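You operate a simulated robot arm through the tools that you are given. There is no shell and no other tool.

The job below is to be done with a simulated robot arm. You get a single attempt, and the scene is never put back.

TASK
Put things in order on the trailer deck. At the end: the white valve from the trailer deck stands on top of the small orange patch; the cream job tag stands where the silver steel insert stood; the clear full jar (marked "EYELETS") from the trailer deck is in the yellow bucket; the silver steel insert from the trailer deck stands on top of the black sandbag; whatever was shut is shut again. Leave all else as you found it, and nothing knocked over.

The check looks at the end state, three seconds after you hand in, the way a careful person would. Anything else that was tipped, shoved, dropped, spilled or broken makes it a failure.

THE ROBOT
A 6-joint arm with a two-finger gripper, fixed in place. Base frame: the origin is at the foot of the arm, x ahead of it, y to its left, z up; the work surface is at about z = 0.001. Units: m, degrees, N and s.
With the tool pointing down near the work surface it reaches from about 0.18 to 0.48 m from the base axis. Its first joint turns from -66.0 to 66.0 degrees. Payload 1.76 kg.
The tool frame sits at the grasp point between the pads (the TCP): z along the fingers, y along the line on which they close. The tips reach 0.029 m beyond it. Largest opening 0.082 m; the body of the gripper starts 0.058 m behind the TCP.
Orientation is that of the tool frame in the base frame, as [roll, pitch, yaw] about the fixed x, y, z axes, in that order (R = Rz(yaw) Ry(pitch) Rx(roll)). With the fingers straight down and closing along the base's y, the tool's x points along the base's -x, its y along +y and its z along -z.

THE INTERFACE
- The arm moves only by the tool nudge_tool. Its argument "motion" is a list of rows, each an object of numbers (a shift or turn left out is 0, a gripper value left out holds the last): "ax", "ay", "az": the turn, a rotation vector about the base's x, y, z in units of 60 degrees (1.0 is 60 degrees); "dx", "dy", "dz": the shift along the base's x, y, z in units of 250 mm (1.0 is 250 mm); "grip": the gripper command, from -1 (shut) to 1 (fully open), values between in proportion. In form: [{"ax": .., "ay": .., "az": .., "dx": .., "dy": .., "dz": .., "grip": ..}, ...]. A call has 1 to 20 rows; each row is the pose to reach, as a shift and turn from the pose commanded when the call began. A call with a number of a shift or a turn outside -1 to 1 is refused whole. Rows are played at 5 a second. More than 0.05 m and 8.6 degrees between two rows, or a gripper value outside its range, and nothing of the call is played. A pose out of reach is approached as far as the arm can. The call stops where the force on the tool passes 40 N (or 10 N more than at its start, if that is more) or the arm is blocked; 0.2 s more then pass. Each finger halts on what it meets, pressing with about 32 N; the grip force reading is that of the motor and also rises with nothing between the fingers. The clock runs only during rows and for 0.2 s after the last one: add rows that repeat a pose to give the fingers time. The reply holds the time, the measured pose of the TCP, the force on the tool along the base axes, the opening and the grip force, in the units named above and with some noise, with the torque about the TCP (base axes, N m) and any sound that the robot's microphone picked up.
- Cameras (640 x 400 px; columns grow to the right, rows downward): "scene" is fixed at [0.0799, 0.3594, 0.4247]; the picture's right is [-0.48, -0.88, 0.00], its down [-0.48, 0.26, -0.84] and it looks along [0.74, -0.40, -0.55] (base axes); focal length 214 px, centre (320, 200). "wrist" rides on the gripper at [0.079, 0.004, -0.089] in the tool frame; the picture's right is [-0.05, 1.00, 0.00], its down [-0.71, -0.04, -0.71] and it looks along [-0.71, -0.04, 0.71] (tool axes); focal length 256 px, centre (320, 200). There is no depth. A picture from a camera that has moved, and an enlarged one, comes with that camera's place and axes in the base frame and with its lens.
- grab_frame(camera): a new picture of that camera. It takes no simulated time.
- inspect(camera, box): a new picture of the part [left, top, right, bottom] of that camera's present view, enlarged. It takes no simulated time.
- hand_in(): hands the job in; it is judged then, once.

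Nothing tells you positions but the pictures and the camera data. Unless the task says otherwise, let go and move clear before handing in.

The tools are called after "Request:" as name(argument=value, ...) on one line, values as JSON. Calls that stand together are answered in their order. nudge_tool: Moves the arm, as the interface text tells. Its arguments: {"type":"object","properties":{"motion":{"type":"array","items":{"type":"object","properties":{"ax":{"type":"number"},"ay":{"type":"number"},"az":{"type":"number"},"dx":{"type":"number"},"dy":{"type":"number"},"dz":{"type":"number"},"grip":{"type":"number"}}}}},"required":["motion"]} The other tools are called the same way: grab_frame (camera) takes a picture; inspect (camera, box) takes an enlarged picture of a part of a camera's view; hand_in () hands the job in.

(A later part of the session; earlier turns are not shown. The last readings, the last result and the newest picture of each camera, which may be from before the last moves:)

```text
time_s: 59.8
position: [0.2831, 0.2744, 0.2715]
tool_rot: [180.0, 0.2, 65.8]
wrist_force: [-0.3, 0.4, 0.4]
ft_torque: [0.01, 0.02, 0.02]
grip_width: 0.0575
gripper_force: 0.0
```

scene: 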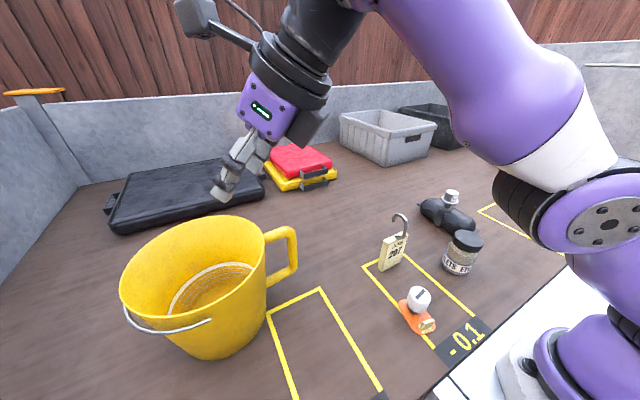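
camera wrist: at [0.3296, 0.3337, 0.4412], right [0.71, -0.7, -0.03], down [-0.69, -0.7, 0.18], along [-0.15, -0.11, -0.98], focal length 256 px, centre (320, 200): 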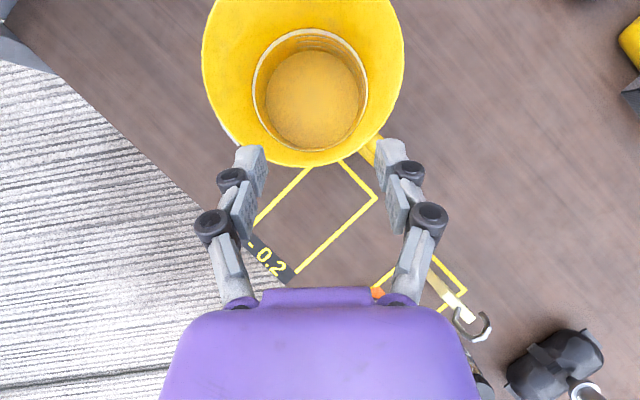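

Request:
nudge_tool(motion=[{"ax": 0.12, "ay": -0.054}, {"ax": 0.24, "ay": -0.108}, {"ax": 0.36, "ay": -0.162}, {"ax": 0.47, "ay": -0.211}, {"ax": 0.532, "ay": -0.239}, {"ax": 0.532, "ay": -0.239}])

Request:
grab_frame(camera="wrist")

Request:
grab_frame(camera="scene")

```text
time_s: 61.2
position: [0.3295, 0.3061, 0.3137]
tool_rot: [179.9, -34.9, 65.8]
wrist_force: [-0.2, -0.3, 0.1]
ft_torque: [-0.03, 0.0, 0.02]
grip_width: 0.0572
gripper_force: 0.1
out of reach, approached as far as the arm can: row 2, 3, 4, 5, 6
```

```text
taken
camera wrist: at [0.3399, 0.3166, 0.4323], right [0.89, -0.45, -0.03], down [-0.44, -0.88, 0.18], along [-0.11, -0.15, -0.98], focal length 256 px, centre (320, 200)
```

wrist: 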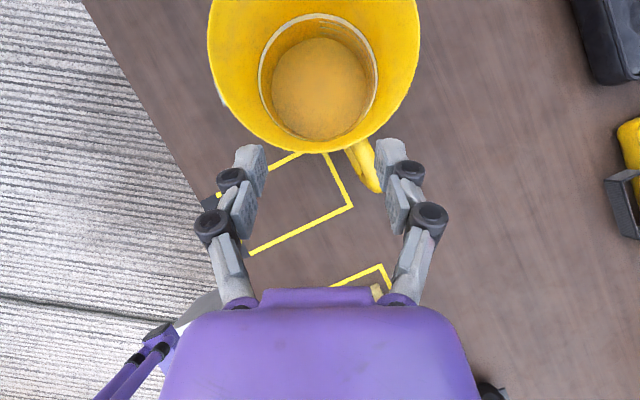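

```text
taken
```

scene: 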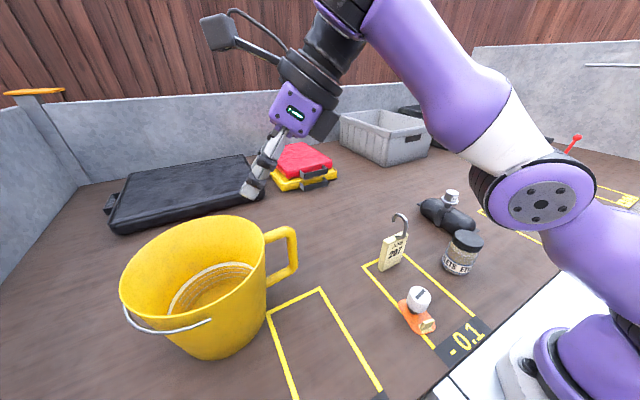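

The tilt worked but the arm drifted outward, so I'll probe with small moves at this tilt to learn what limits it.

Request:
nudge_tool(motion=[{"dz": -0.04}, {"dz": -0.08}, {"dz": -0.08}])

```text
time_s: 62.0
position: [0.3353, 0.3086, 0.2998]
tool_rot: [-180.0, -34.6, 65.8]
wrist_force: [1.1, 0.2, -0.2]
ft_torque: [-0.01, -0.03, 0.0]
grip_width: 0.0574
gripper_force: 0.2
out of reach, approached as far as the arm can: row 1, 2, 3
```

Request:
nudge_tool(motion=[{"dz": -0.12}, {"dz": -0.24}, {"dz": -0.36}, {"dz": -0.36}])

Request:
grab_frame(camera="scene")

```text
time_s: 63.0
position: [0.3381, 0.3093, 0.2967]
tool_rot: [-179.9, -34.4, 65.8]
wrist_force: [0.0, 0.6, -0.4]
ft_torque: [-0.05, 0.01, 0.01]
grip_width: 0.0572
gripper_force: 0.0
out of reach, approached as far as the arm can: row 1, 2, 3, 4
```

```text
taken
```

scene: 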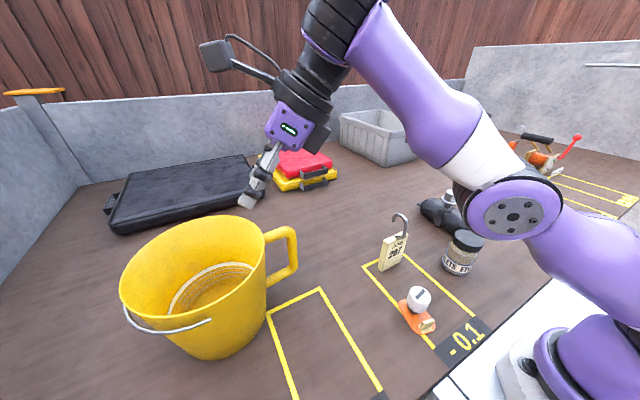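

The arm is probably stretched straight (singular) here. I'll untilt, retreat inward to a folded posture, and repeat the tilt from there.

Request:
nudge_tool(motion=[{"ax": -0.12, "ay": 0.054, "dx": -0.04, "dy": -0.04}, {"ax": -0.24, "ay": 0.108, "dx": -0.08, "dy": -0.1}, {"ax": -0.36, "ay": 0.162, "dx": -0.14, "dy": -0.18}, {"ax": -0.47, "ay": 0.211, "dx": -0.2, "dy": -0.25}, {"ax": -0.525, "ay": 0.236, "dx": -0.28, "dy": -0.34}, {"ax": -0.525, "ay": 0.236, "dx": -0.36, "dy": -0.42}, {"ax": -0.525, "ay": 0.236, "dx": -0.44, "dy": -0.5}, {"ax": -0.525, "ay": 0.236, "dx": -0.44, "dy": -0.5}])

Request:
grab_frame(camera="scene")

```text
time_s: 64.8
position: [0.2275, 0.1829, 0.2977]
tool_rot: [-179.9, -0.2, 65.7]
wrist_force: [-0.1, 0.1, -0.3]
ft_torque: [-0.01, 0.05, 0.01]
grip_width: 0.0574
gripper_force: 0.1
```

```text
taken
```

scene: 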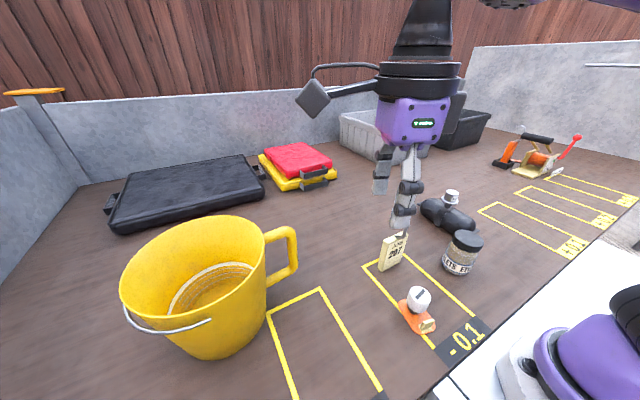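

Request:
nudge_tool(motion=[{"ax": 0.12, "ay": -0.054}, {"ax": 0.24, "ay": -0.108}, {"ax": 0.36, "ay": -0.162}, {"ax": 0.47, "ay": -0.211}, {"ax": 0.532, "ay": -0.239}, {"ax": 0.532, "ay": -0.239}])

Request:
grab_frame(camera="scene")

```text
time_s: 66.2
position: [0.2668, 0.1882, 0.3995]
tool_rot: [-179.8, -35.2, 65.7]
wrist_force: [0.0, 0.1, 0.4]
ft_torque: [-0.02, 0.03, 0.01]
grip_width: 0.0574
gripper_force: 0.0
out of reach, approached as far as the arm can: row 1, 2, 3, 4, 5, 6
```

```text
taken
```

scene: 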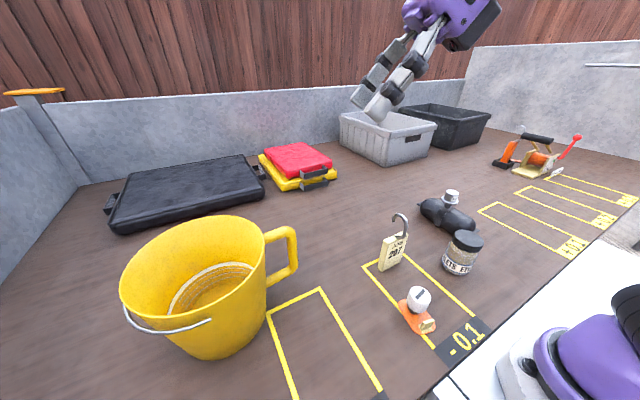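

Request:
nudge_tool(motion=[{"ax": -0.12, "ay": 0.054, "dz": -0.05}, {"ax": -0.24, "ay": 0.108, "dz": -0.1}, {"ax": -0.36, "ay": 0.162, "dz": -0.2}, {"ax": -0.47, "ay": 0.211, "dz": -0.3}, {"ax": -0.532, "ay": 0.239, "dz": -0.4}, {"ax": -0.532, "ay": 0.239, "dz": -0.55}, {"ax": -0.532, "ay": 0.239, "dz": -0.7}, {"ax": -0.532, "ay": 0.239, "dz": -0.75}, {"ax": -0.532, "ay": 0.239, "dz": -0.75}])

Request:
grab_frame(camera="scene")

```text
time_s: 68.2
position: [0.2678, 0.1893, 0.2162]
tool_rot: [179.9, -0.2, 65.8]
wrist_force: [1.0, -0.6, -0.3]
ft_torque: [-0.01, 0.01, 0.01]
grip_width: 0.0575
gripper_force: 0.0
```

```text
taken
```

scene: 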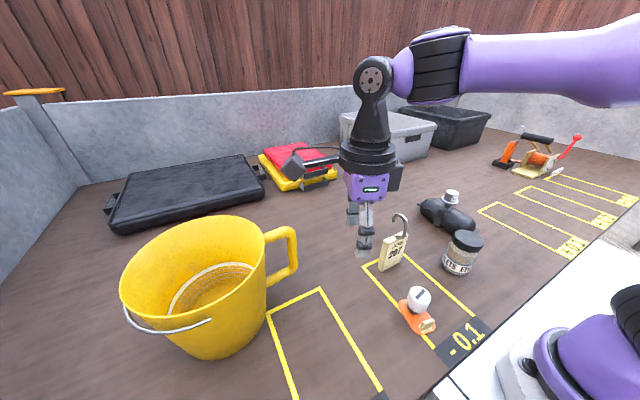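

Request:
nudge_tool(motion=[{"az": -0.13}, {"az": -0.26}, {"az": -0.26}])

Request:
nudge_tool(motion=[{"ax": 0.1, "ay": -0.083}, {"ax": 0.1, "ay": -0.083}])

```text
time_s: 69.0
position: [0.2689, 0.1905, 0.2153]
tool_rot: [-180.0, -0.2, 50.1]
wrist_force: [0.1, 0.1, -0.4]
ft_torque: [-0.02, 0.01, 0.02]
grip_width: 0.0574
gripper_force: 0.0
```

```text
time_s: 69.6
position: [0.2676, 0.1901, 0.2145]
tool_rot: [-179.9, -8.1, 50.1]
wrist_force: [0.0, 0.4, -0.5]
ft_torque: [0.01, 0.0, 0.02]
grip_width: 0.0573
gripper_force: 0.1
```

Request:
nudge_tool(motion=[{"ax": 0.1, "ay": -0.083}, {"ax": 0.1, "ay": -0.083}])

Request:
nudge_tool(motion=[{"ax": 0.1, "ay": -0.083}, {"ax": 0.1, "ay": -0.083}])

Request:
nudge_tool(motion=[{"ax": 0.1, "ay": -0.083}, {"ax": 0.1, "ay": -0.083}])

```text
time_s: 70.2
position: [0.2688, 0.1905, 0.2143]
tool_rot: [-179.8, -15.9, 50.2]
wrist_force: [-0.1, 0.2, 0.3]
ft_torque: [0.0, -0.01, -0.01]
grip_width: 0.0574
gripper_force: 0.0
```

```text
time_s: 70.8
position: [0.2676, 0.1906, 0.2146]
tool_rot: [-179.9, -23.7, 50.3]
wrist_force: [-0.4, -0.4, 0.6]
ft_torque: [0.0, -0.01, 0.01]
grip_width: 0.0575
gripper_force: 0.1
```

```text
time_s: 71.4
position: [0.2676, 0.1908, 0.2156]
tool_rot: [-179.8, -31.4, 50.2]
wrist_force: [-0.7, -0.3, 0.0]
ft_torque: [0.02, 0.02, 0.0]
grip_width: 0.0573
gripper_force: 0.0
```

The tilt works from this lower, folded posture. Now I'll carry this tilt outward over the near rim (tips stay above it) to see how far it reaches.

Request:
nudge_tool(motion=[{"dx": 0.06, "dy": 0.12, "dz": 0.02}, {"dx": 0.12, "dy": 0.24, "dz": 0.04}, {"dx": 0.18, "dy": 0.36, "dz": 0.06}, {"dx": 0.25, "dy": 0.5, "dz": 0.06}, {"dx": 0.32, "dy": 0.64, "dz": 0.06}, {"dx": 0.32, "dy": 0.64, "dz": 0.06}])

Request:
grab_frame(camera="scene")

Request:
grab_frame(camera="wrist")

```text
time_s: 72.8
position: [0.3524, 0.3492, 0.2354]
tool_rot: [175.4, -30.7, 52.9]
wrist_force: [-0.9, 0.0, -0.4]
ft_torque: [0.02, -0.01, 0.04]
grip_width: 0.0577
gripper_force: 0.0
out of reach, approached as far as the arm can: row 2, 3, 4, 5, 6
```

```text
taken
```

scene: 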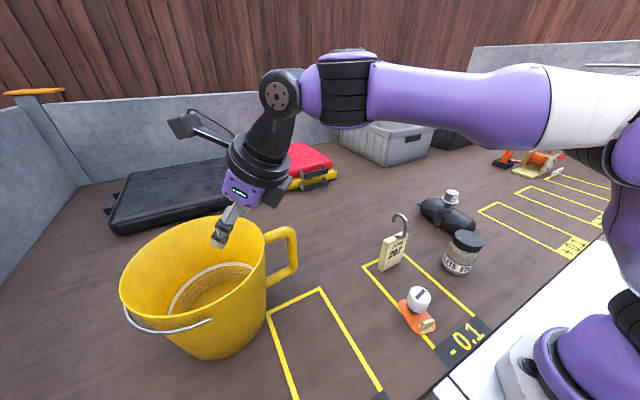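

```text
taken
camera wrist: at [0.3645, 0.3686, 0.3516], right [0.74, -0.67, 0.04], down [-0.66, -0.71, 0.24], along [-0.13, -0.21, -0.97], focal length 256 px, centre (320, 200)
```

wrist: 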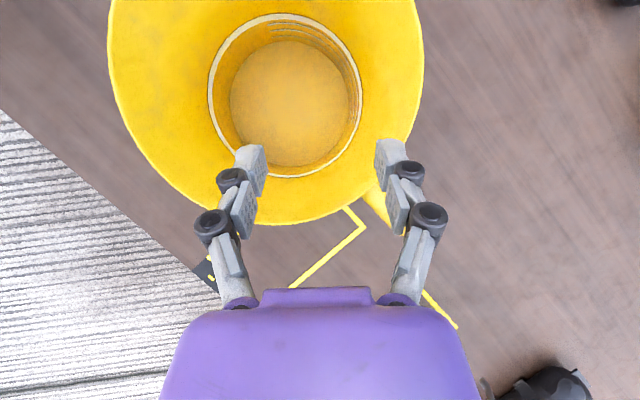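

The reach is fine; only the tool roll limit was touched. I'll turn the tilt plane about 12° further round and test the entry height and the lowered position inside the bucket.

Request:
nudge_tool(motion=[{"az": 0.1, "dz": 0.02}, {"az": 0.2, "dz": 0.04}, {"az": 0.2, "dz": 0.04}])

Request:
nudge_tool(motion=[{"dz": 0.04}, {"dz": 0.08}, {"dz": 0.12}, {"dz": 0.12}])

```text
time_s: 73.6
position: [0.3524, 0.349, 0.2447]
tool_rot: [175.3, -30.8, 65.0]
wrist_force: [0.1, -0.6, 0.1]
ft_torque: [-0.01, 0.03, -0.02]
grip_width: 0.0573
gripper_force: 0.0
```

```text
time_s: 74.6
position: [0.3449, 0.3445, 0.2624]
tool_rot: [174.5, -30.9, 65.3]
wrist_force: [0.4, -0.3, 0.6]
ft_torque: [0.0, -0.04, 0.0]
grip_width: 0.0574
gripper_force: 0.1
out of reach, approached as far as the arm can: row 2, 3, 4
```

Request:
nudge_tool(motion=[{"dz": -0.09}, {"dz": -0.09, "ax": 0.047, "ay": 0.022, "az": 0.024, "dy": 0.05}, {"dz": -0.09, "ax": 0.094, "ay": 0.043, "az": 0.047, "dy": 0.1}, {"dz": -0.09, "ax": 0.094, "ay": 0.043, "az": 0.047, "dy": 0.1}])

Request:
grab_frame(camera="scene")

Request:
grab_frame(camera="wrist")

```text
time_s: 75.6
position: [0.3332, 0.3518, 0.2172]
tool_rot: [179.4, -35.2, 65.7]
wrist_force: [0.0, 0.6, 1.4]
ft_torque: [0.04, -0.03, -0.02]
grip_width: 0.0574
gripper_force: 0.0
out of reach, approached as far as the arm can: row 2, 3, 4
```

```text
taken
```

scene: 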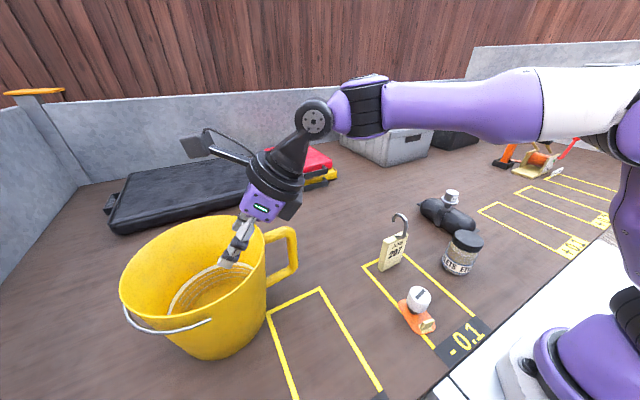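

```text
taken
camera wrist: at [0.3437, 0.3627, 0.3351], right [0.89, -0.45, -0.02], down [-0.44, -0.88, 0.17], along [-0.1, -0.14, -0.99], focal length 256 px, centre (320, 200)
```

wrist: 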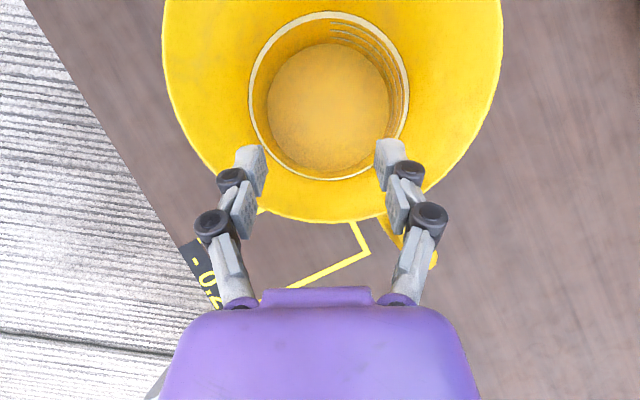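

Request:
nudge_tool(motion=[{"dz": 0.04}, {"dz": 0.08}, {"dz": 0.08}])

Request:
nudge_tool(motion=[{"dx": 0.03, "dy": 0.04}, {"dx": 0.05, "dy": 0.08}, {"dx": 0.05, "dy": 0.08}])

```text
time_s: 76.4
position: [0.3303, 0.3404, 0.2204]
tool_rot: [180.0, -35.1, 65.4]
wrist_force: [0.0, 0.6, -1.3]
ft_torque: [-0.02, 0.0, -0.01]
grip_width: 0.0575
gripper_force: 0.1
out of reach, approached as far as the arm can: row 1, 2, 3
```

```text
time_s: 77.2
position: [0.3385, 0.3501, 0.2058]
tool_rot: [-179.7, -35.1, 65.2]
wrist_force: [0.4, -0.3, 0.3]
ft_torque: [0.0, -0.01, 0.0]
grip_width: 0.057
gripper_force: 0.0
out of reach, approached as far as the arm can: row 1, 2, 3
```

The remaining constraint looks like the forearm-roll joint; reducing the sideways turn by about 8° should free it. Testing that, then the entry pose over the bucket.

Request:
nudge_tool(motion=[{"az": -0.07}, {"az": -0.13}, {"az": -0.13}])

Request:
nudge_tool(motion=[{"dz": 0.03}, {"dz": 0.06}, {"dz": 0.09}, {"dz": 0.12}, {"dz": 0.12}])

```text
time_s: 78.0
position: [0.3402, 0.3356, 0.1946]
tool_rot: [179.5, -35.1, 58.2]
wrist_force: [-0.4, -0.4, 0.1]
ft_torque: [-0.02, 0.01, -0.01]
grip_width: 0.0571
gripper_force: 0.0
out of reach, approached as far as the arm can: row 1, 2, 3
```

```text
time_s: 79.2
position: [0.3395, 0.3217, 0.2103]
tool_rot: [179.6, -35.1, 58.3]
wrist_force: [-0.3, 1.0, 0.2]
ft_torque: [0.01, 0.0, -0.01]
grip_width: 0.0571
gripper_force: 0.2
out of reach, approached as far as the arm can: row 1, 2, 3, 4, 5
```

Request:
grab_frame(camera="scene")

Request:
grab_frame(camera="wrist")

```text
taken
```

scene: 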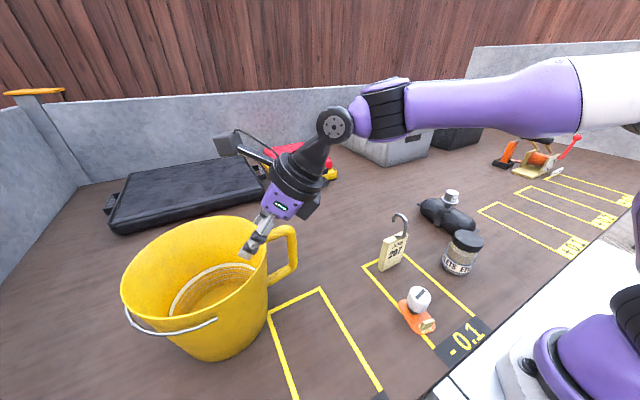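

```text
taken
camera wrist: at [0.3515, 0.3316, 0.3285], right [0.82, -0.57, -0.02], down [-0.56, -0.81, 0.17], along [-0.12, -0.13, -0.98], focal length 256 px, centre (320, 200)
```

wrist: 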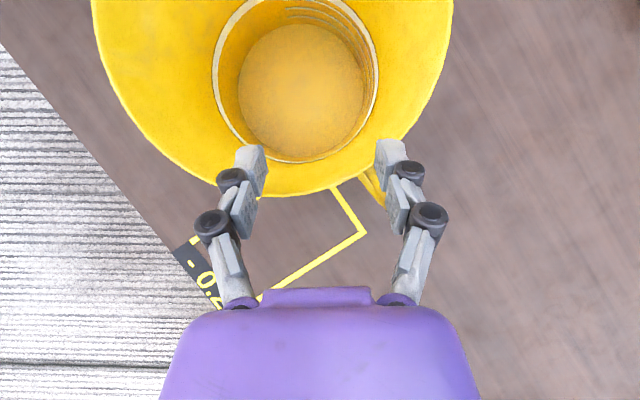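

Request:
inspect(camera="scene", box=[90, 190, 310, 370])

```text
2.22 times, centred on (200, 280) of scene
camera zoom: at [0.0799, 0.3594, 0.4247], right [-0.48, -0.88, 0.0], down [-0.48, 0.26, -0.84], along [0.74, -0.4, -0.55], focal length 477 px, centre (587, 22)
```

zoom: 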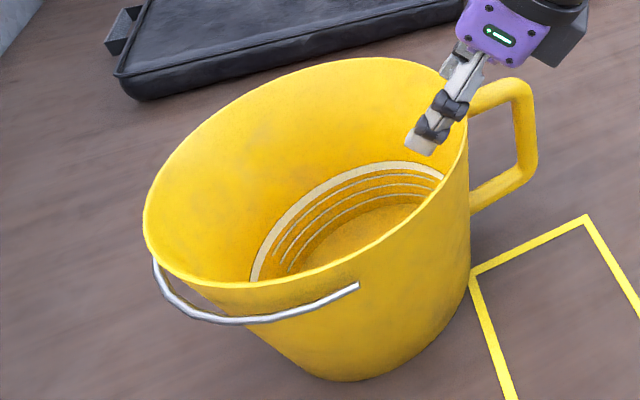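

The flipped posture is too constrained near the bucket, and comparing pictures, the bucket may have been brushed by a few millimetres, so I'm backing out now. New plan: normal camera-inward posture with a modest tilt (about 15°) at pick and release, where the rim fits between hand and camera bracket.

Request:
nudge_tool(motion=[{"dx": -0.03, "dy": -0.05, "dz": 0.03}, {"dx": -0.06, "dy": -0.12, "dz": 0.06, "ax": -0.1, "ay": 0.061}, {"dx": -0.11, "dy": -0.2, "dz": 0.08, "ax": -0.2, "ay": 0.123}, {"dx": -0.17, "dy": -0.3, "dz": 0.1, "ax": -0.3, "ay": 0.184}, {"dx": -0.22, "dy": -0.38, "dz": 0.12, "ax": -0.4, "ay": 0.246}, {"dx": -0.25, "dy": -0.44, "dz": 0.14, "ax": -0.498, "ay": 0.307}, {"dx": -0.25, "dy": -0.44, "dz": 0.14, "ax": -0.498, "ay": 0.307}])

Request:
grab_frame(camera="scene")

Request:
inspect(camera="scene", box=[90, 190, 310, 370])

```text
time_s: 80.8
position: [0.2788, 0.2118, 0.2445]
tool_rot: [-179.9, 0.3, 57.1]
wrist_force: [-0.3, -0.5, 0.5]
ft_torque: [0.0, -0.01, 0.01]
grip_width: 0.0573
gripper_force: 0.1
out of reach, approached as far as the arm can: row 1, 2, 3, 4
```

```text
taken
```

scene: 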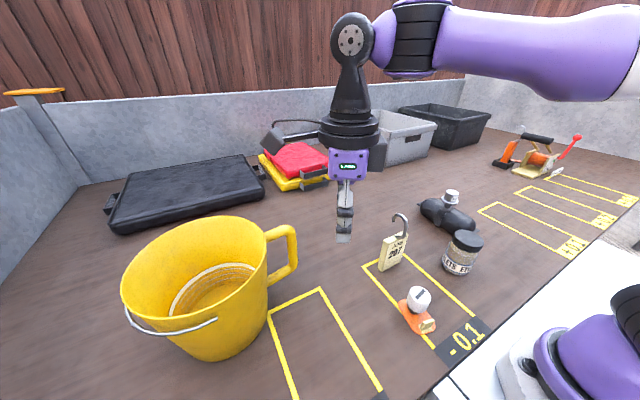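

```text
2.22 times, centred on (200, 280) of scene
camera zoom: at [0.0799, 0.3594, 0.4247], right [-0.48, -0.88, 0.0], down [-0.48, 0.26, -0.84], along [0.74, -0.4, -0.55], focal length 477 px, centre (587, 22)
```

zoom: 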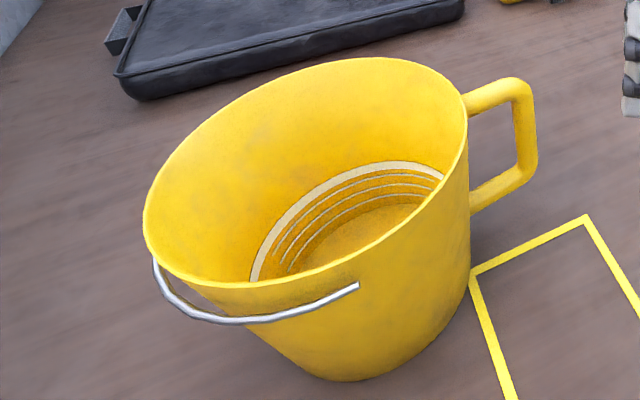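

Request:
nudge_tool(motion=[{"az": 0.125, "dy": -0.05, "dx": -0.02}, {"az": 0.25, "dy": -0.1, "dx": -0.04}, {"az": 0.375, "dy": -0.17, "dx": -0.06}, {"az": 0.5, "dy": -0.24, "dx": -0.08}, {"az": 0.625, "dy": -0.32, "dx": -0.1}, {"az": 0.75, "dy": -0.4, "dx": -0.12}, {"az": 0.875, "dy": -0.48, "dx": -0.14}, {"az": 1.0, "dy": -0.56, "dx": -0.16}, {"az": 1.0, "dy": -0.56, "dx": -0.16}])

Request:
nudge_tool(motion=[{"az": 0.12, "dy": -0.1, "dx": -0.02}, {"az": 0.24, "dy": -0.2, "dx": -0.04}, {"az": 0.36, "dy": -0.3, "dx": -0.06}, {"az": 0.48, "dy": -0.4, "dx": -0.08}, {"az": 0.6, "dy": -0.48, "dx": -0.1}, {"az": 0.655, "dy": -0.54, "dx": -0.12}, {"az": 0.655, "dy": -0.54, "dx": -0.12}])

Request:
grab_frame(camera="wrist")

Request:
grab_frame(camera="scene")

```text
time_s: 82.8
position: [0.2367, 0.0719, 0.2454]
tool_rot: [-179.8, 0.2, 117.1]
wrist_force: [-0.1, 0.0, 0.3]
ft_torque: [0.03, -0.02, 0.0]
grip_width: 0.0573
gripper_force: 0.1
```

```text
time_s: 84.4
position: [0.2074, -0.063, 0.244]
tool_rot: [-179.8, 0.4, 156.6]
wrist_force: [0.2, -0.4, 0.3]
ft_torque: [-0.01, 0.0, 0.02]
grip_width: 0.0573
gripper_force: 0.0
```

```text
taken
camera wrist: at [0.1375, -0.0282, 0.3334], right [0.45, 0.89, 0.0], down [0.63, -0.31, 0.71], along [0.63, -0.32, -0.7], focal length 256 px, centre (320, 200)
```

wrist: 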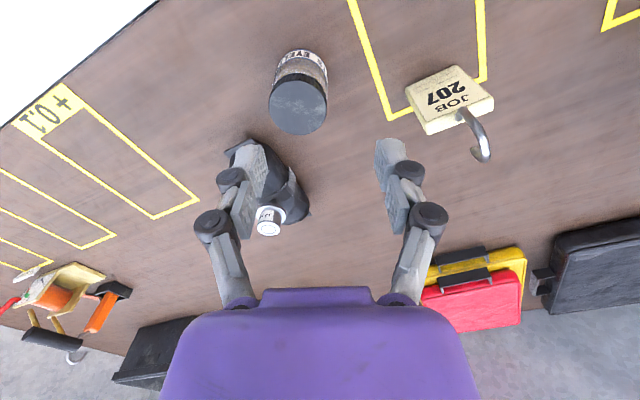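

```text
taken
```

scene: 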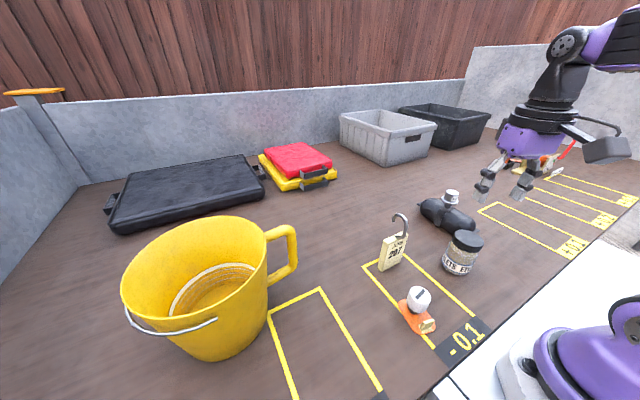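

All objects look as they should. I'll rehearse the tilt and reach in this normal posture over an empty stretch of deck (azimuth ~25°), not over the bucket.

Request:
nudge_tool(motion=[{"az": 0.1, "dy": 0.1, "dx": 0.05}, {"az": 0.2, "dy": 0.2, "dx": 0.1}, {"az": 0.3, "dy": 0.3, "dx": 0.15}, {"az": 0.4, "dy": 0.4, "dx": 0.2}, {"az": 0.5, "dy": 0.52, "dx": 0.27}, {"az": 0.6, "dy": 0.64, "dx": 0.34}, {"az": 0.7, "dy": 0.76, "dx": 0.41}, {"az": 0.807, "dy": 0.86, "dx": 0.474}, {"az": 0.807, "dy": 0.86, "dx": 0.474}])

Request:
nudge_tool(motion=[{"ax": 0.056, "ay": -0.12}, {"ax": 0.106, "ay": -0.227}, {"ax": 0.106, "ay": -0.227}])

```text
time_s: 86.4
position: [0.3263, 0.1512, 0.2439]
tool_rot: [-180.0, 0.3, -155.1]
wrist_force: [-0.2, 0.5, -1.0]
ft_torque: [0.03, 0.0, 0.0]
grip_width: 0.0572
gripper_force: 0.1
```

```text
time_s: 87.2
position: [0.3273, 0.1506, 0.2455]
tool_rot: [-179.9, 15.4, -155.2]
wrist_force: [0.1, -0.3, 0.2]
ft_torque: [-0.02, 0.04, -0.02]
grip_width: 0.0575
gripper_force: 0.1
```

Request:
nudge_tool(motion=[{"ax": 0.056, "ay": -0.12}, {"ax": 0.1, "ay": -0.214}, {"ax": 0.141, "ay": -0.302}, {"ax": 0.141, "ay": -0.302}])

Request:
nudge_tool(motion=[{"dx": 0.1, "dy": 0.047}, {"dx": 0.2, "dy": 0.094}, {"dx": 0.3, "dy": 0.14}, {"dx": 0.4, "dy": 0.187}, {"dx": 0.47, "dy": 0.22}, {"dx": 0.51, "dy": 0.24}, {"dx": 0.51, "dy": 0.24}])

```text
time_s: 88.2
position: [0.3277, 0.1526, 0.2449]
tool_rot: [-180.0, 35.3, -155.3]
wrist_force: [0.6, -0.5, 0.5]
ft_torque: [0.02, 0.0, 0.04]
grip_width: 0.0573
gripper_force: 0.0
```

```text
time_s: 89.8
position: [0.4545, 0.2116, 0.2447]
tool_rot: [180.0, 35.3, -155.1]
wrist_force: [0.2, -0.1, 0.0]
ft_torque: [-0.04, 0.03, 0.0]
grip_width: 0.0575
gripper_force: 0.1
```

The normal posture works well (35° tilt, r=0.50 at z=0.245, no limits). I'll rehearse the rest: further out, then down to release height while reducing the tilt to about 15°.

Request:
nudge_tool(motion=[{"dx": 0.04, "dy": 0.02}, {"dx": 0.08, "dy": 0.037}, {"dx": 0.08, "dy": 0.037}])

Request:
nudge_tool(motion=[{"dz": -0.1, "ax": -0.02, "ay": 0.043}, {"dz": -0.2, "ax": -0.05, "ay": 0.107}, {"dz": -0.3, "ax": -0.08, "ay": 0.17}, {"dz": -0.4, "ax": -0.1, "ay": 0.215}, {"dz": -0.5, "ax": -0.12, "ay": 0.26}, {"dz": -0.6, "ax": -0.141, "ay": 0.302}, {"dz": -0.6, "ax": -0.141, "ay": 0.302}])

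Request:
grab_frame(camera="scene")

```text
time_s: 90.6
position: [0.4735, 0.2221, 0.2435]
tool_rot: [-179.9, 35.3, -155.3]
wrist_force: [-0.1, 0.0, 1.0]
ft_torque: [-0.01, -0.02, 0.0]
grip_width: 0.0574
gripper_force: 0.1
```

```text
time_s: 92.2
position: [0.4724, 0.22, 0.0947]
tool_rot: [-179.9, 15.3, -155.2]
wrist_force: [0.1, 1.0, 0.4]
ft_torque: [0.01, -0.04, 0.05]
grip_width: 0.0574
gripper_force: 0.1
```

```text
taken
```

scene: 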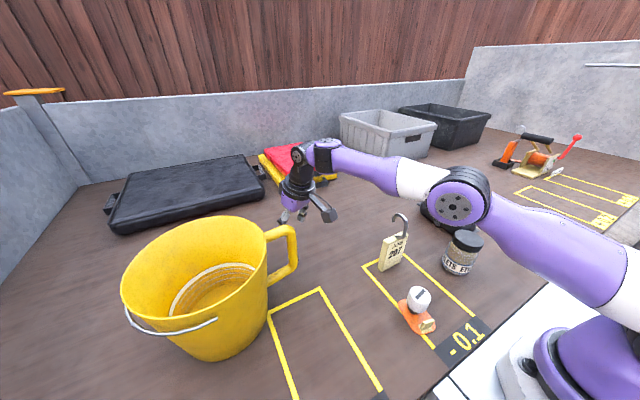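

The release pose (r≈0.52, z≈0.095, 15°) is reachable. I'll also check a smaller tilt (10°) at r≈0.515, and the higher entry pose.

Request:
nudge_tool(motion=[{"ax": -0.018, "ay": 0.038, "dx": -0.009, "dy": -0.0045}, {"ax": -0.035, "ay": 0.0756, "dx": -0.018, "dy": -0.0085, "dz": -0.02}, {"ax": -0.035, "ay": 0.0756, "dx": -0.018, "dy": -0.0085, "dz": -0.02}])

Request:
nudge_tool(motion=[{"dz": 0.1, "ax": 0.05, "ay": -0.108}, {"dz": 0.22, "ax": 0.1, "ay": -0.215}, {"dz": 0.34, "ax": 0.15, "ay": -0.323}, {"dz": 0.46, "ax": 0.176, "ay": -0.378}, {"dz": 0.58, "ax": 0.176, "ay": -0.378}, {"dz": 0.68, "ax": 0.176, "ay": -0.378}, {"dz": 0.74, "ax": 0.176, "ay": -0.378}, {"dz": 0.74, "ax": 0.176, "ay": -0.378}])

```text
time_s: 93.0
position: [0.466, 0.2128, 0.0875]
tool_rot: [-179.9, 10.4, -155.2]
wrist_force: [-0.4, -0.5, -0.2]
ft_torque: [-0.03, 0.01, -0.02]
grip_width: 0.0573
gripper_force: 0.0
out of reach, approached as far as the arm can: row 2, 3
```

```text
time_s: 94.8
position: [0.4655, 0.2127, 0.2735]
tool_rot: [-179.9, 35.3, -155.2]
wrist_force: [0.5, -0.1, -0.1]
ft_torque: [0.04, 0.03, 0.03]
grip_width: 0.0573
gripper_force: 0.0
```

Both the release (12–13°, r≈0.515) and the entry (35°, r=0.51, z=0.27) poses are reachable. Now back toward the jar, keeping a 13° tilt, to look at it closely.

Request:
nudge_tool(motion=[{"dx": -0.1, "dy": -0.046, "ax": -0.05, "ay": 0.107}, {"dx": -0.2, "dy": -0.093, "ax": -0.1, "ay": 0.214}, {"dx": -0.32, "dy": -0.15, "ax": -0.14, "ay": 0.3}, {"dx": -0.44, "dy": -0.2, "ax": -0.157, "ay": 0.336}, {"dx": -0.56, "dy": -0.26, "ax": -0.157, "ay": 0.336}, {"dx": -0.64, "dy": -0.32, "ax": -0.157, "ay": 0.336}, {"dx": -0.64, "dy": -0.32, "ax": -0.157, "ay": 0.336}])

Request:
nudge_tool(motion=[{"az": -0.1, "dy": -0.1, "dx": -0.03}, {"az": -0.2, "dy": -0.2, "dx": -0.06}, {"az": -0.3, "dy": -0.3, "dx": -0.09}, {"az": -0.4, "dy": -0.4, "dx": -0.12}, {"az": -0.5, "dy": -0.5, "dx": -0.16}, {"az": -0.6, "dy": -0.6, "dx": -0.2}, {"az": -0.7, "dy": -0.7, "dx": -0.26}, {"az": -0.81, "dy": -0.8, "dx": -0.32}, {"az": -0.81, "dy": -0.8, "dx": -0.32}])

Request:
grab_frame(camera="wrist")

Request:
grab_frame(camera="scene")

```text
time_s: 96.4
position: [0.306, 0.1306, 0.2741]
tool_rot: [-179.8, 13.1, -155.3]
wrist_force: [1.0, -0.3, -0.2]
ft_torque: [0.03, 0.0, -0.01]
grip_width: 0.0574
gripper_force: 0.0
```

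```text
time_s: 98.4
position: [0.2254, -0.0691, 0.2739]
tool_rot: [-179.9, 13.1, 156.2]
wrist_force: [-0.3, -0.8, -0.5]
ft_torque: [-0.02, 0.01, 0.02]
grip_width: 0.0574
gripper_force: 0.1
```

```text
taken
camera wrist: at [0.1393, -0.0258, 0.3428], right [0.45, 0.89, 0.01], down [0.47, -0.25, 0.85], along [0.76, -0.38, -0.53], focal length 256 px, centre (320, 200)
```

wrist: 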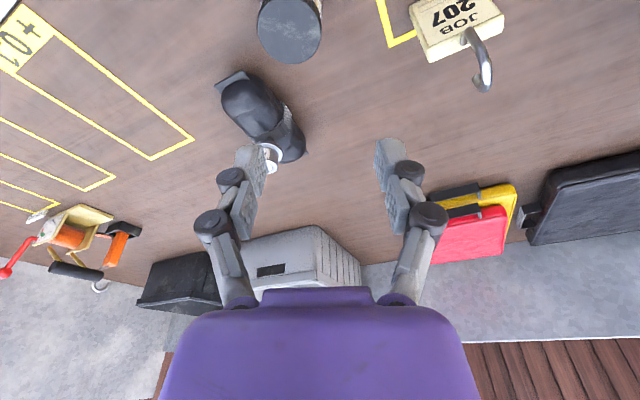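

```text
taken
```

scene: 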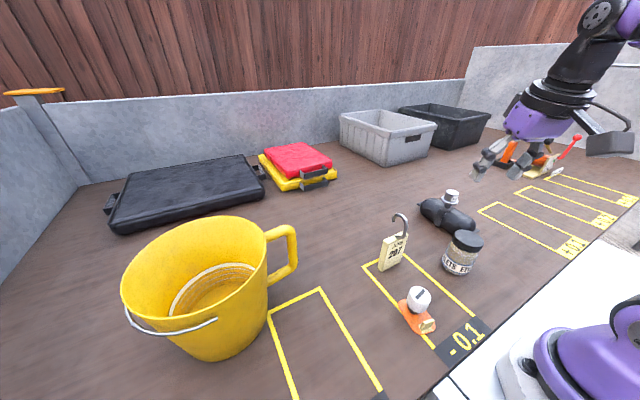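

Request:
inspect(camera="scene", box=[425, 220, 505, 285])

Request:
nudge_tool(motion=[{"grip": 1, "dx": -0.02, "dz": -0.1}, {"dx": -0.04, "dz": -0.2}, {"dx": -0.06, "dz": -0.3}, {"dx": -0.08, "dz": -0.38, "dy": 0.02}, {"dx": -0.08, "dz": -0.38, "dy": 0.02}])

Request:
grab_frame(camera="wrist")

```text
6.15 times, centred on (465, 252) of scene
camera zoom: at [0.0799, 0.3594, 0.4247], right [-0.48, -0.88, 0.0], down [-0.48, 0.26, -0.84], along [0.74, -0.4, -0.55], focal length 1320 px, centre (-572, -123)
```

zoom: 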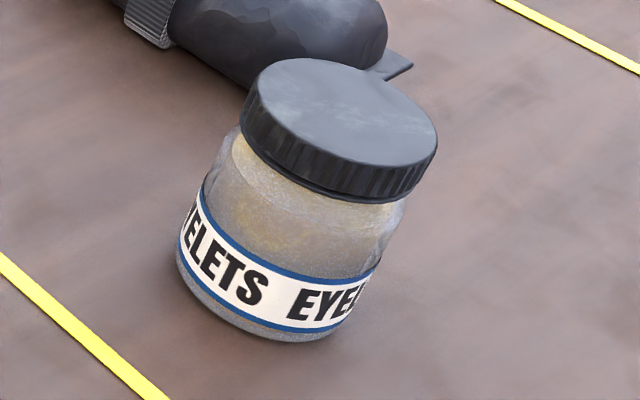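

```text
time_s: 99.6
position: [0.2054, -0.0648, 0.1799]
tool_rot: [-179.9, 13.1, 156.2]
wrist_force: [0.8, 0.1, -0.2]
ft_torque: [-0.01, 0.01, 0.01]
grip_width: 0.0816
gripper_force: 0.0
```

```text
taken
camera wrist: at [0.1199, -0.0216, 0.2483], right [0.45, 0.89, 0.01], down [0.47, -0.25, 0.85], along [0.76, -0.38, -0.53], focal length 256 px, centre (320, 200)
```

wrist: 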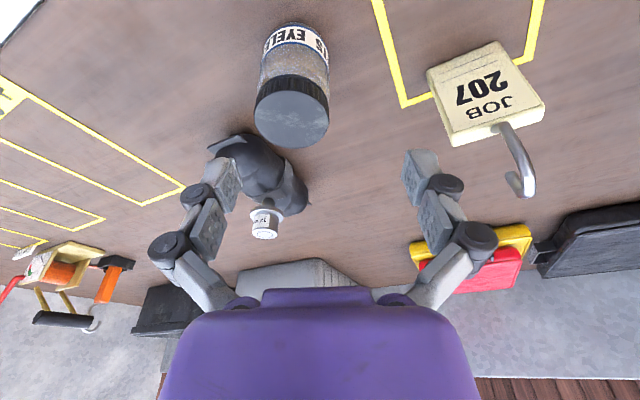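

Request:
inspect(camera="wrist", box=[230, 10, 360, 160])

```text
2.67 times, centred on (295, 85) of wrist
camera zoom: at [0.1199, -0.0216, 0.2483], right [0.45, 0.89, 0.01], down [0.47, -0.25, 0.85], along [0.76, -0.38, -0.53], focal length 683 px, centre (387, 507)
```

zoom: 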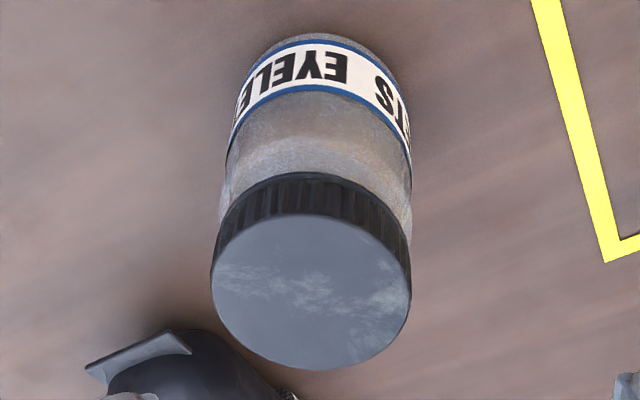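

The jar is about 0.060 in diameter (lid and body alike), axis near (0.231,-0.101), top 0.086. I'll move over it with the tilted tool and check alignment before descending.

Request:
nudge_tool(motion=[{"dx": 0.05, "dy": -0.07, "dz": -0.05}, {"dx": 0.099, "dy": -0.144, "dz": -0.1}, {"dx": 0.099, "dy": -0.144, "dz": -0.18}, {"dx": 0.099, "dy": -0.144, "dz": -0.18}])

Request:
grab_frame(camera="wrist")

Request:
inspect(camera="scene", box=[405, 190, 525, 285])

```text
time_s: 100.6
position: [0.2312, -0.0994, 0.1349]
tool_rot: [-179.8, 13.0, 156.2]
wrist_force: [0.9, 0.1, -0.1]
ft_torque: [-0.01, 0.01, 0.01]
grip_width: 0.0821
gripper_force: 0.1
```

```text
taken
camera wrist: at [0.1447, -0.0556, 0.2033], right [0.45, 0.89, 0.01], down [0.47, -0.25, 0.85], along [0.76, -0.38, -0.53], focal length 256 px, centre (320, 200)
```

wrist: 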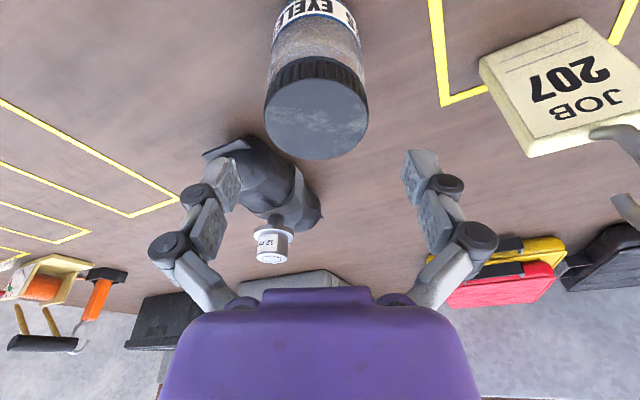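

```text
4.21 times, centred on (465, 238) of scene
camera zoom: at [0.0799, 0.3594, 0.4247], right [-0.48, -0.88, 0.0], down [-0.48, 0.26, -0.84], along [0.74, -0.4, -0.55], focal length 903 px, centre (-290, 42)
```

zoom: 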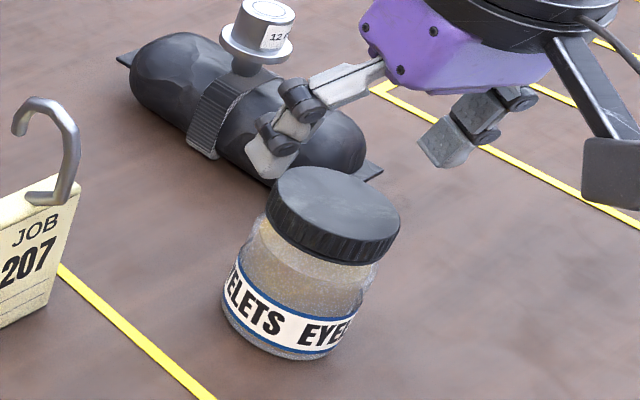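

Request:
nudge_tool(motion=[{"dx": 0.004, "dy": -0.012, "dz": -0.05}, {"dx": 0.004, "dy": -0.012, "dz": -0.12}, {"dx": 0.004, "dy": -0.012, "dz": -0.18}, {"dx": 0.004, "dy": -0.012, "dz": -0.214}, {"dx": 0.004, "dy": -0.012, "dz": -0.214}])

Request:
grab_frame(camera="wrist")

Request:
inspect(camera="scene", box=[405, 190, 525, 285])

```text
time_s: 101.8
position: [0.232, -0.1026, 0.0814]
tool_rot: [-179.7, 13.2, 156.2]
wrist_force: [0.1, -0.7, 0.7]
ft_torque: [0.0, -0.01, 0.01]
grip_width: 0.0822
gripper_force: 0.1
```

```text
taken
camera wrist: at [0.1456, -0.059, 0.15], right [0.45, 0.89, 0.01], down [0.47, -0.25, 0.85], along [0.76, -0.38, -0.53], focal length 256 px, centre (320, 200)
```

wrist: 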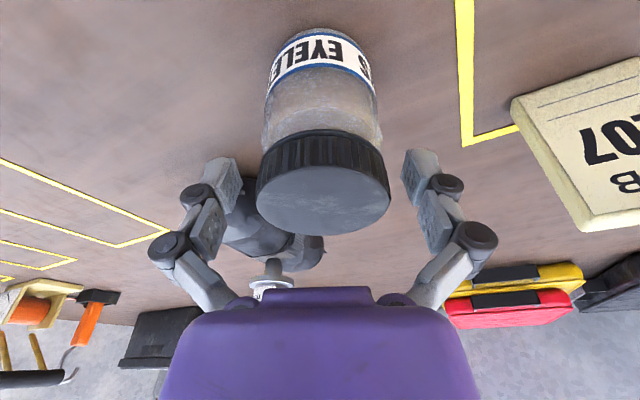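

```text
4.21 times, centred on (465, 238) of scene
camera zoom: at [0.0799, 0.3594, 0.4247], right [-0.48, -0.88, 0.0], down [-0.48, 0.26, -0.84], along [0.74, -0.4, -0.55], focal length 903 px, centre (-290, 42)
```

zoom: 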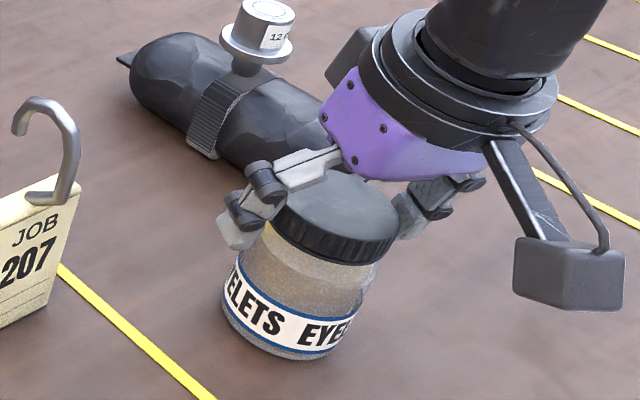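

Request:
nudge_tool(motion=[{"dx": 0.011, "dy": -0.005}, {"dx": 0.011, "dy": -0.005}, {"dx": 0.011, "dy": -0.005, "grip": 0.55}, {"dx": 0.011, "dy": -0.005, "grip": -1}, {"dx": 0.011, "dy": -0.005, "grip": -1}, {"dx": 0.011, "dy": -0.005, "grip": -1}])

Request:
grab_frame(camera="wrist")

Request:
inspect(camera="scene", box=[405, 190, 525, 285])

```text
time_s: 103.2
position: [0.2352, -0.1037, 0.0814]
tool_rot: [-179.9, 13.2, 156.2]
wrist_force: [0.9, 2.3, 10.5]
ft_torque: [0.11, 0.02, 0.01]
grip_width: 0.0585
gripper_force: 32.1
```

```text
taken
camera wrist: at [0.1488, -0.0599, 0.1502], right [0.45, 0.89, 0.01], down [0.47, -0.25, 0.85], along [0.76, -0.38, -0.53], focal length 256 px, centre (320, 200)
```

wrist: 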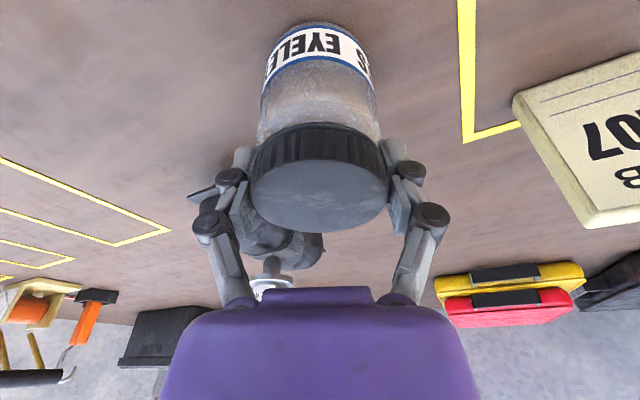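

```text
4.21 times, centred on (465, 238) of scene
camera zoom: at [0.0799, 0.3594, 0.4247], right [-0.48, -0.88, 0.0], down [-0.48, 0.26, -0.84], along [0.74, -0.4, -0.55], focal length 903 px, centre (-290, 42)
```

zoom: 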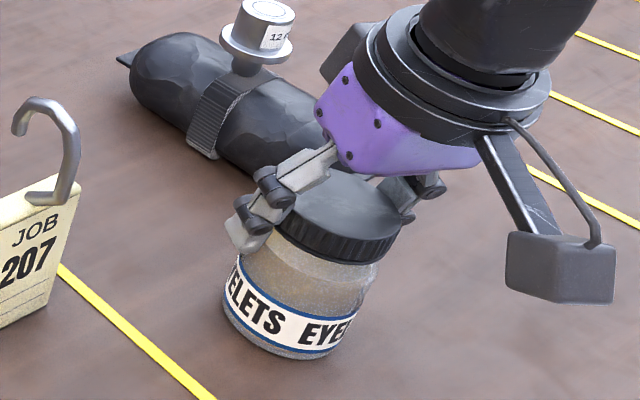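

Request:
nudge_tool(motion=[{"dz": 0.01}, {"dz": 0.04}, {"dz": 0.1}, {"dz": 0.2}, {"dz": 0.3}, {"dz": 0.3}])

Request:
grab_frame(camera="wrist")

Request:
grab_frame(camera="scene")

```text
time_s: 104.6
position: [0.2339, -0.1043, 0.1548]
tool_rot: [-179.7, 13.0, 156.1]
wrist_force: [-0.5, -0.3, -2.6]
ft_torque: [0.0, -0.01, 0.0]
grip_width: 0.0583
gripper_force: 32.3
```

```text
taken
camera wrist: at [0.1477, -0.0604, 0.2244], right [0.45, 0.89, 0.01], down [0.47, -0.25, 0.85], along [0.76, -0.38, -0.53], focal length 256 px, centre (320, 200)
```

wrist: 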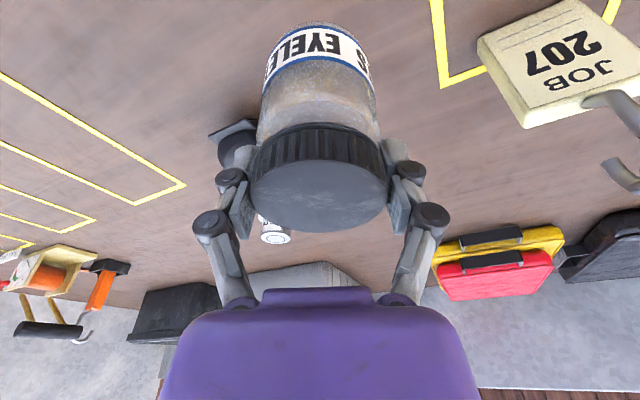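

```text
taken
```

scene: 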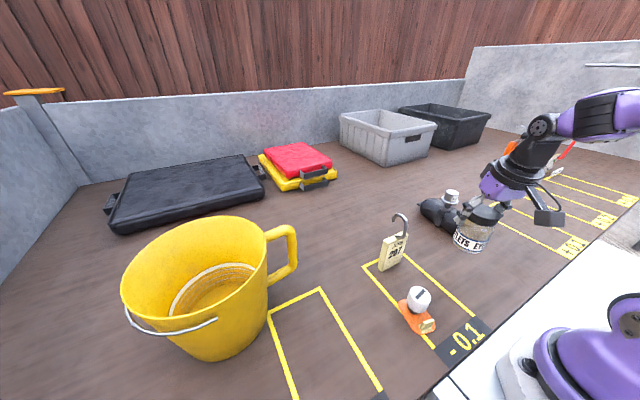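

The jar is held upright (about 0.27 kg). I'll raise it, swing around over the cleared objects at z≈0.275 toward the bucket's azimuth.

Request:
nudge_tool(motion=[{"dz": 0.12}, {"dz": 0.24}, {"dz": 0.36}, {"dz": 0.48}, {"dz": 0.48}])

Request:
nudge_tool(motion=[{"az": 0.07, "dy": 0.07, "dx": 0.04}, {"az": 0.15, "dy": 0.16, "dx": 0.08}, {"az": 0.23, "dy": 0.25, "dx": 0.12}, {"az": 0.31, "dy": 0.34, "dx": 0.15}, {"az": 0.39, "dy": 0.43, "dx": 0.18}, {"az": 0.47, "dy": 0.52, "dx": 0.2}, {"az": 0.54, "dy": 0.6, "dx": 0.22}, {"az": 0.6, "dy": 0.667, "dx": 0.234}, {"az": 0.6, "dy": 0.667, "dx": 0.234}])

Request:
nudge_tool(motion=[{"az": 0.07, "dy": 0.1, "dx": -0.01}, {"az": 0.15, "dy": 0.2, "dx": -0.03}, {"az": 0.23, "dy": 0.3, "dx": -0.05}, {"az": 0.31, "dy": 0.4, "dx": -0.07}, {"az": 0.39, "dy": 0.51, "dx": -0.1}, {"az": 0.47, "dy": 0.62, "dx": -0.13}, {"az": 0.54, "dy": 0.72, "dx": -0.17}, {"az": 0.597, "dy": 0.816, "dx": -0.21}, {"az": 0.597, "dy": 0.816, "dx": -0.21}])

Request:
grab_frame(camera="wrist")

Request:
grab_frame(camera="scene")

```text
time_s: 105.8
position: [0.2361, -0.1006, 0.2744]
tool_rot: [-179.7, 13.1, 156.2]
wrist_force: [0.2, -0.1, -1.4]
ft_torque: [0.0, 0.02, -0.02]
grip_width: 0.0581
gripper_force: 32.1
```

```text
time_s: 107.8
position: [0.2938, 0.0629, 0.2773]
tool_rot: [-179.7, 13.1, -167.8]
wrist_force: [0.0, 0.4, -3.0]
ft_torque: [0.0, -0.01, 0.03]
grip_width: 0.0583
gripper_force: 32.0
```

```text
time_s: 109.8
position: [0.2383, 0.2692, 0.2758]
tool_rot: [-179.8, 12.9, -131.9]
wrist_force: [-0.1, 0.6, -2.2]
ft_torque: [0.02, 0.01, 0.0]
grip_width: 0.0584
gripper_force: 31.5
```

```text
taken
camera wrist: at [0.1717, 0.199, 0.3439], right [-0.71, 0.71, 0.01], down [0.38, 0.37, 0.85], along [0.6, 0.6, -0.53], focal length 256 px, centre (320, 200)
```

wrist: 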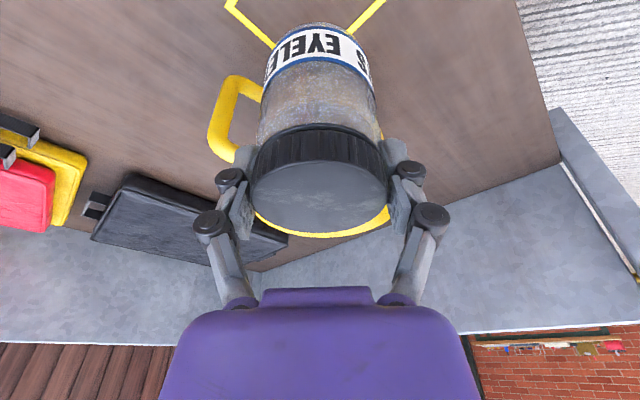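

```text
taken
```

scene: 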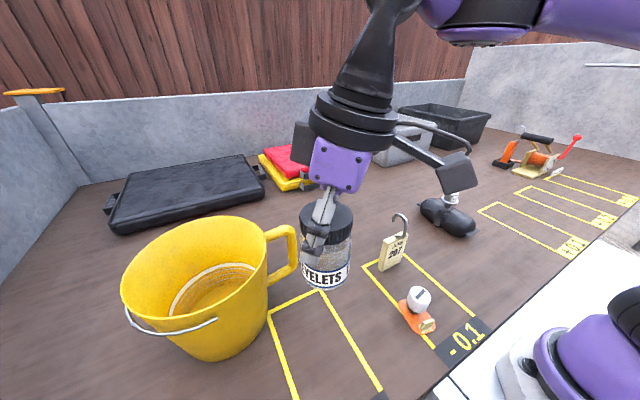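

The bucket lines up with the tool plane (far rim checks with centre ≈(0.371,0.410)). I'll increase the tilt to 35° here, still short of the bucket, then move out over the near rim with the jar about 2 cm above it.

Request:
nudge_tool(motion=[{"ax": 0.07, "ay": -0.063}, {"ax": 0.14, "ay": -0.126}, {"ax": 0.21, "ay": -0.188}, {"ax": 0.273, "ay": -0.245}, {"ax": 0.273, "ay": -0.245}])

Request:
grab_frame(camera="scene")

Request:
grab_frame(camera="wrist")

```text
time_s: 111.0
position: [0.2415, 0.2681, 0.2766]
tool_rot: [180.0, 35.1, -132.0]
wrist_force: [-0.1, -0.5, -1.9]
ft_torque: [0.0, -0.01, 0.0]
grip_width: 0.0584
gripper_force: 31.7
```

```text
taken
```

scene: 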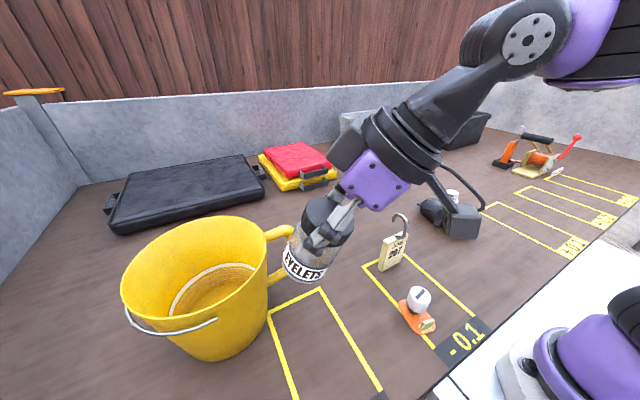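

```text
taken
camera wrist: at [0.1607, 0.1837, 0.3024], right [-0.71, 0.7, 0.03], down [0.14, 0.1, 0.98], along [0.69, 0.71, -0.17], focal length 256 px, centre (320, 200)
```

wrist: 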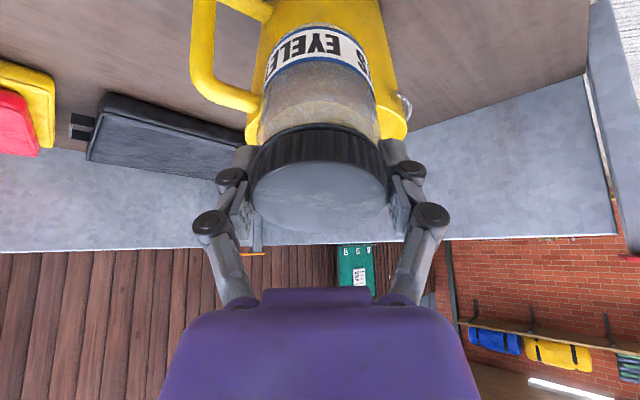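

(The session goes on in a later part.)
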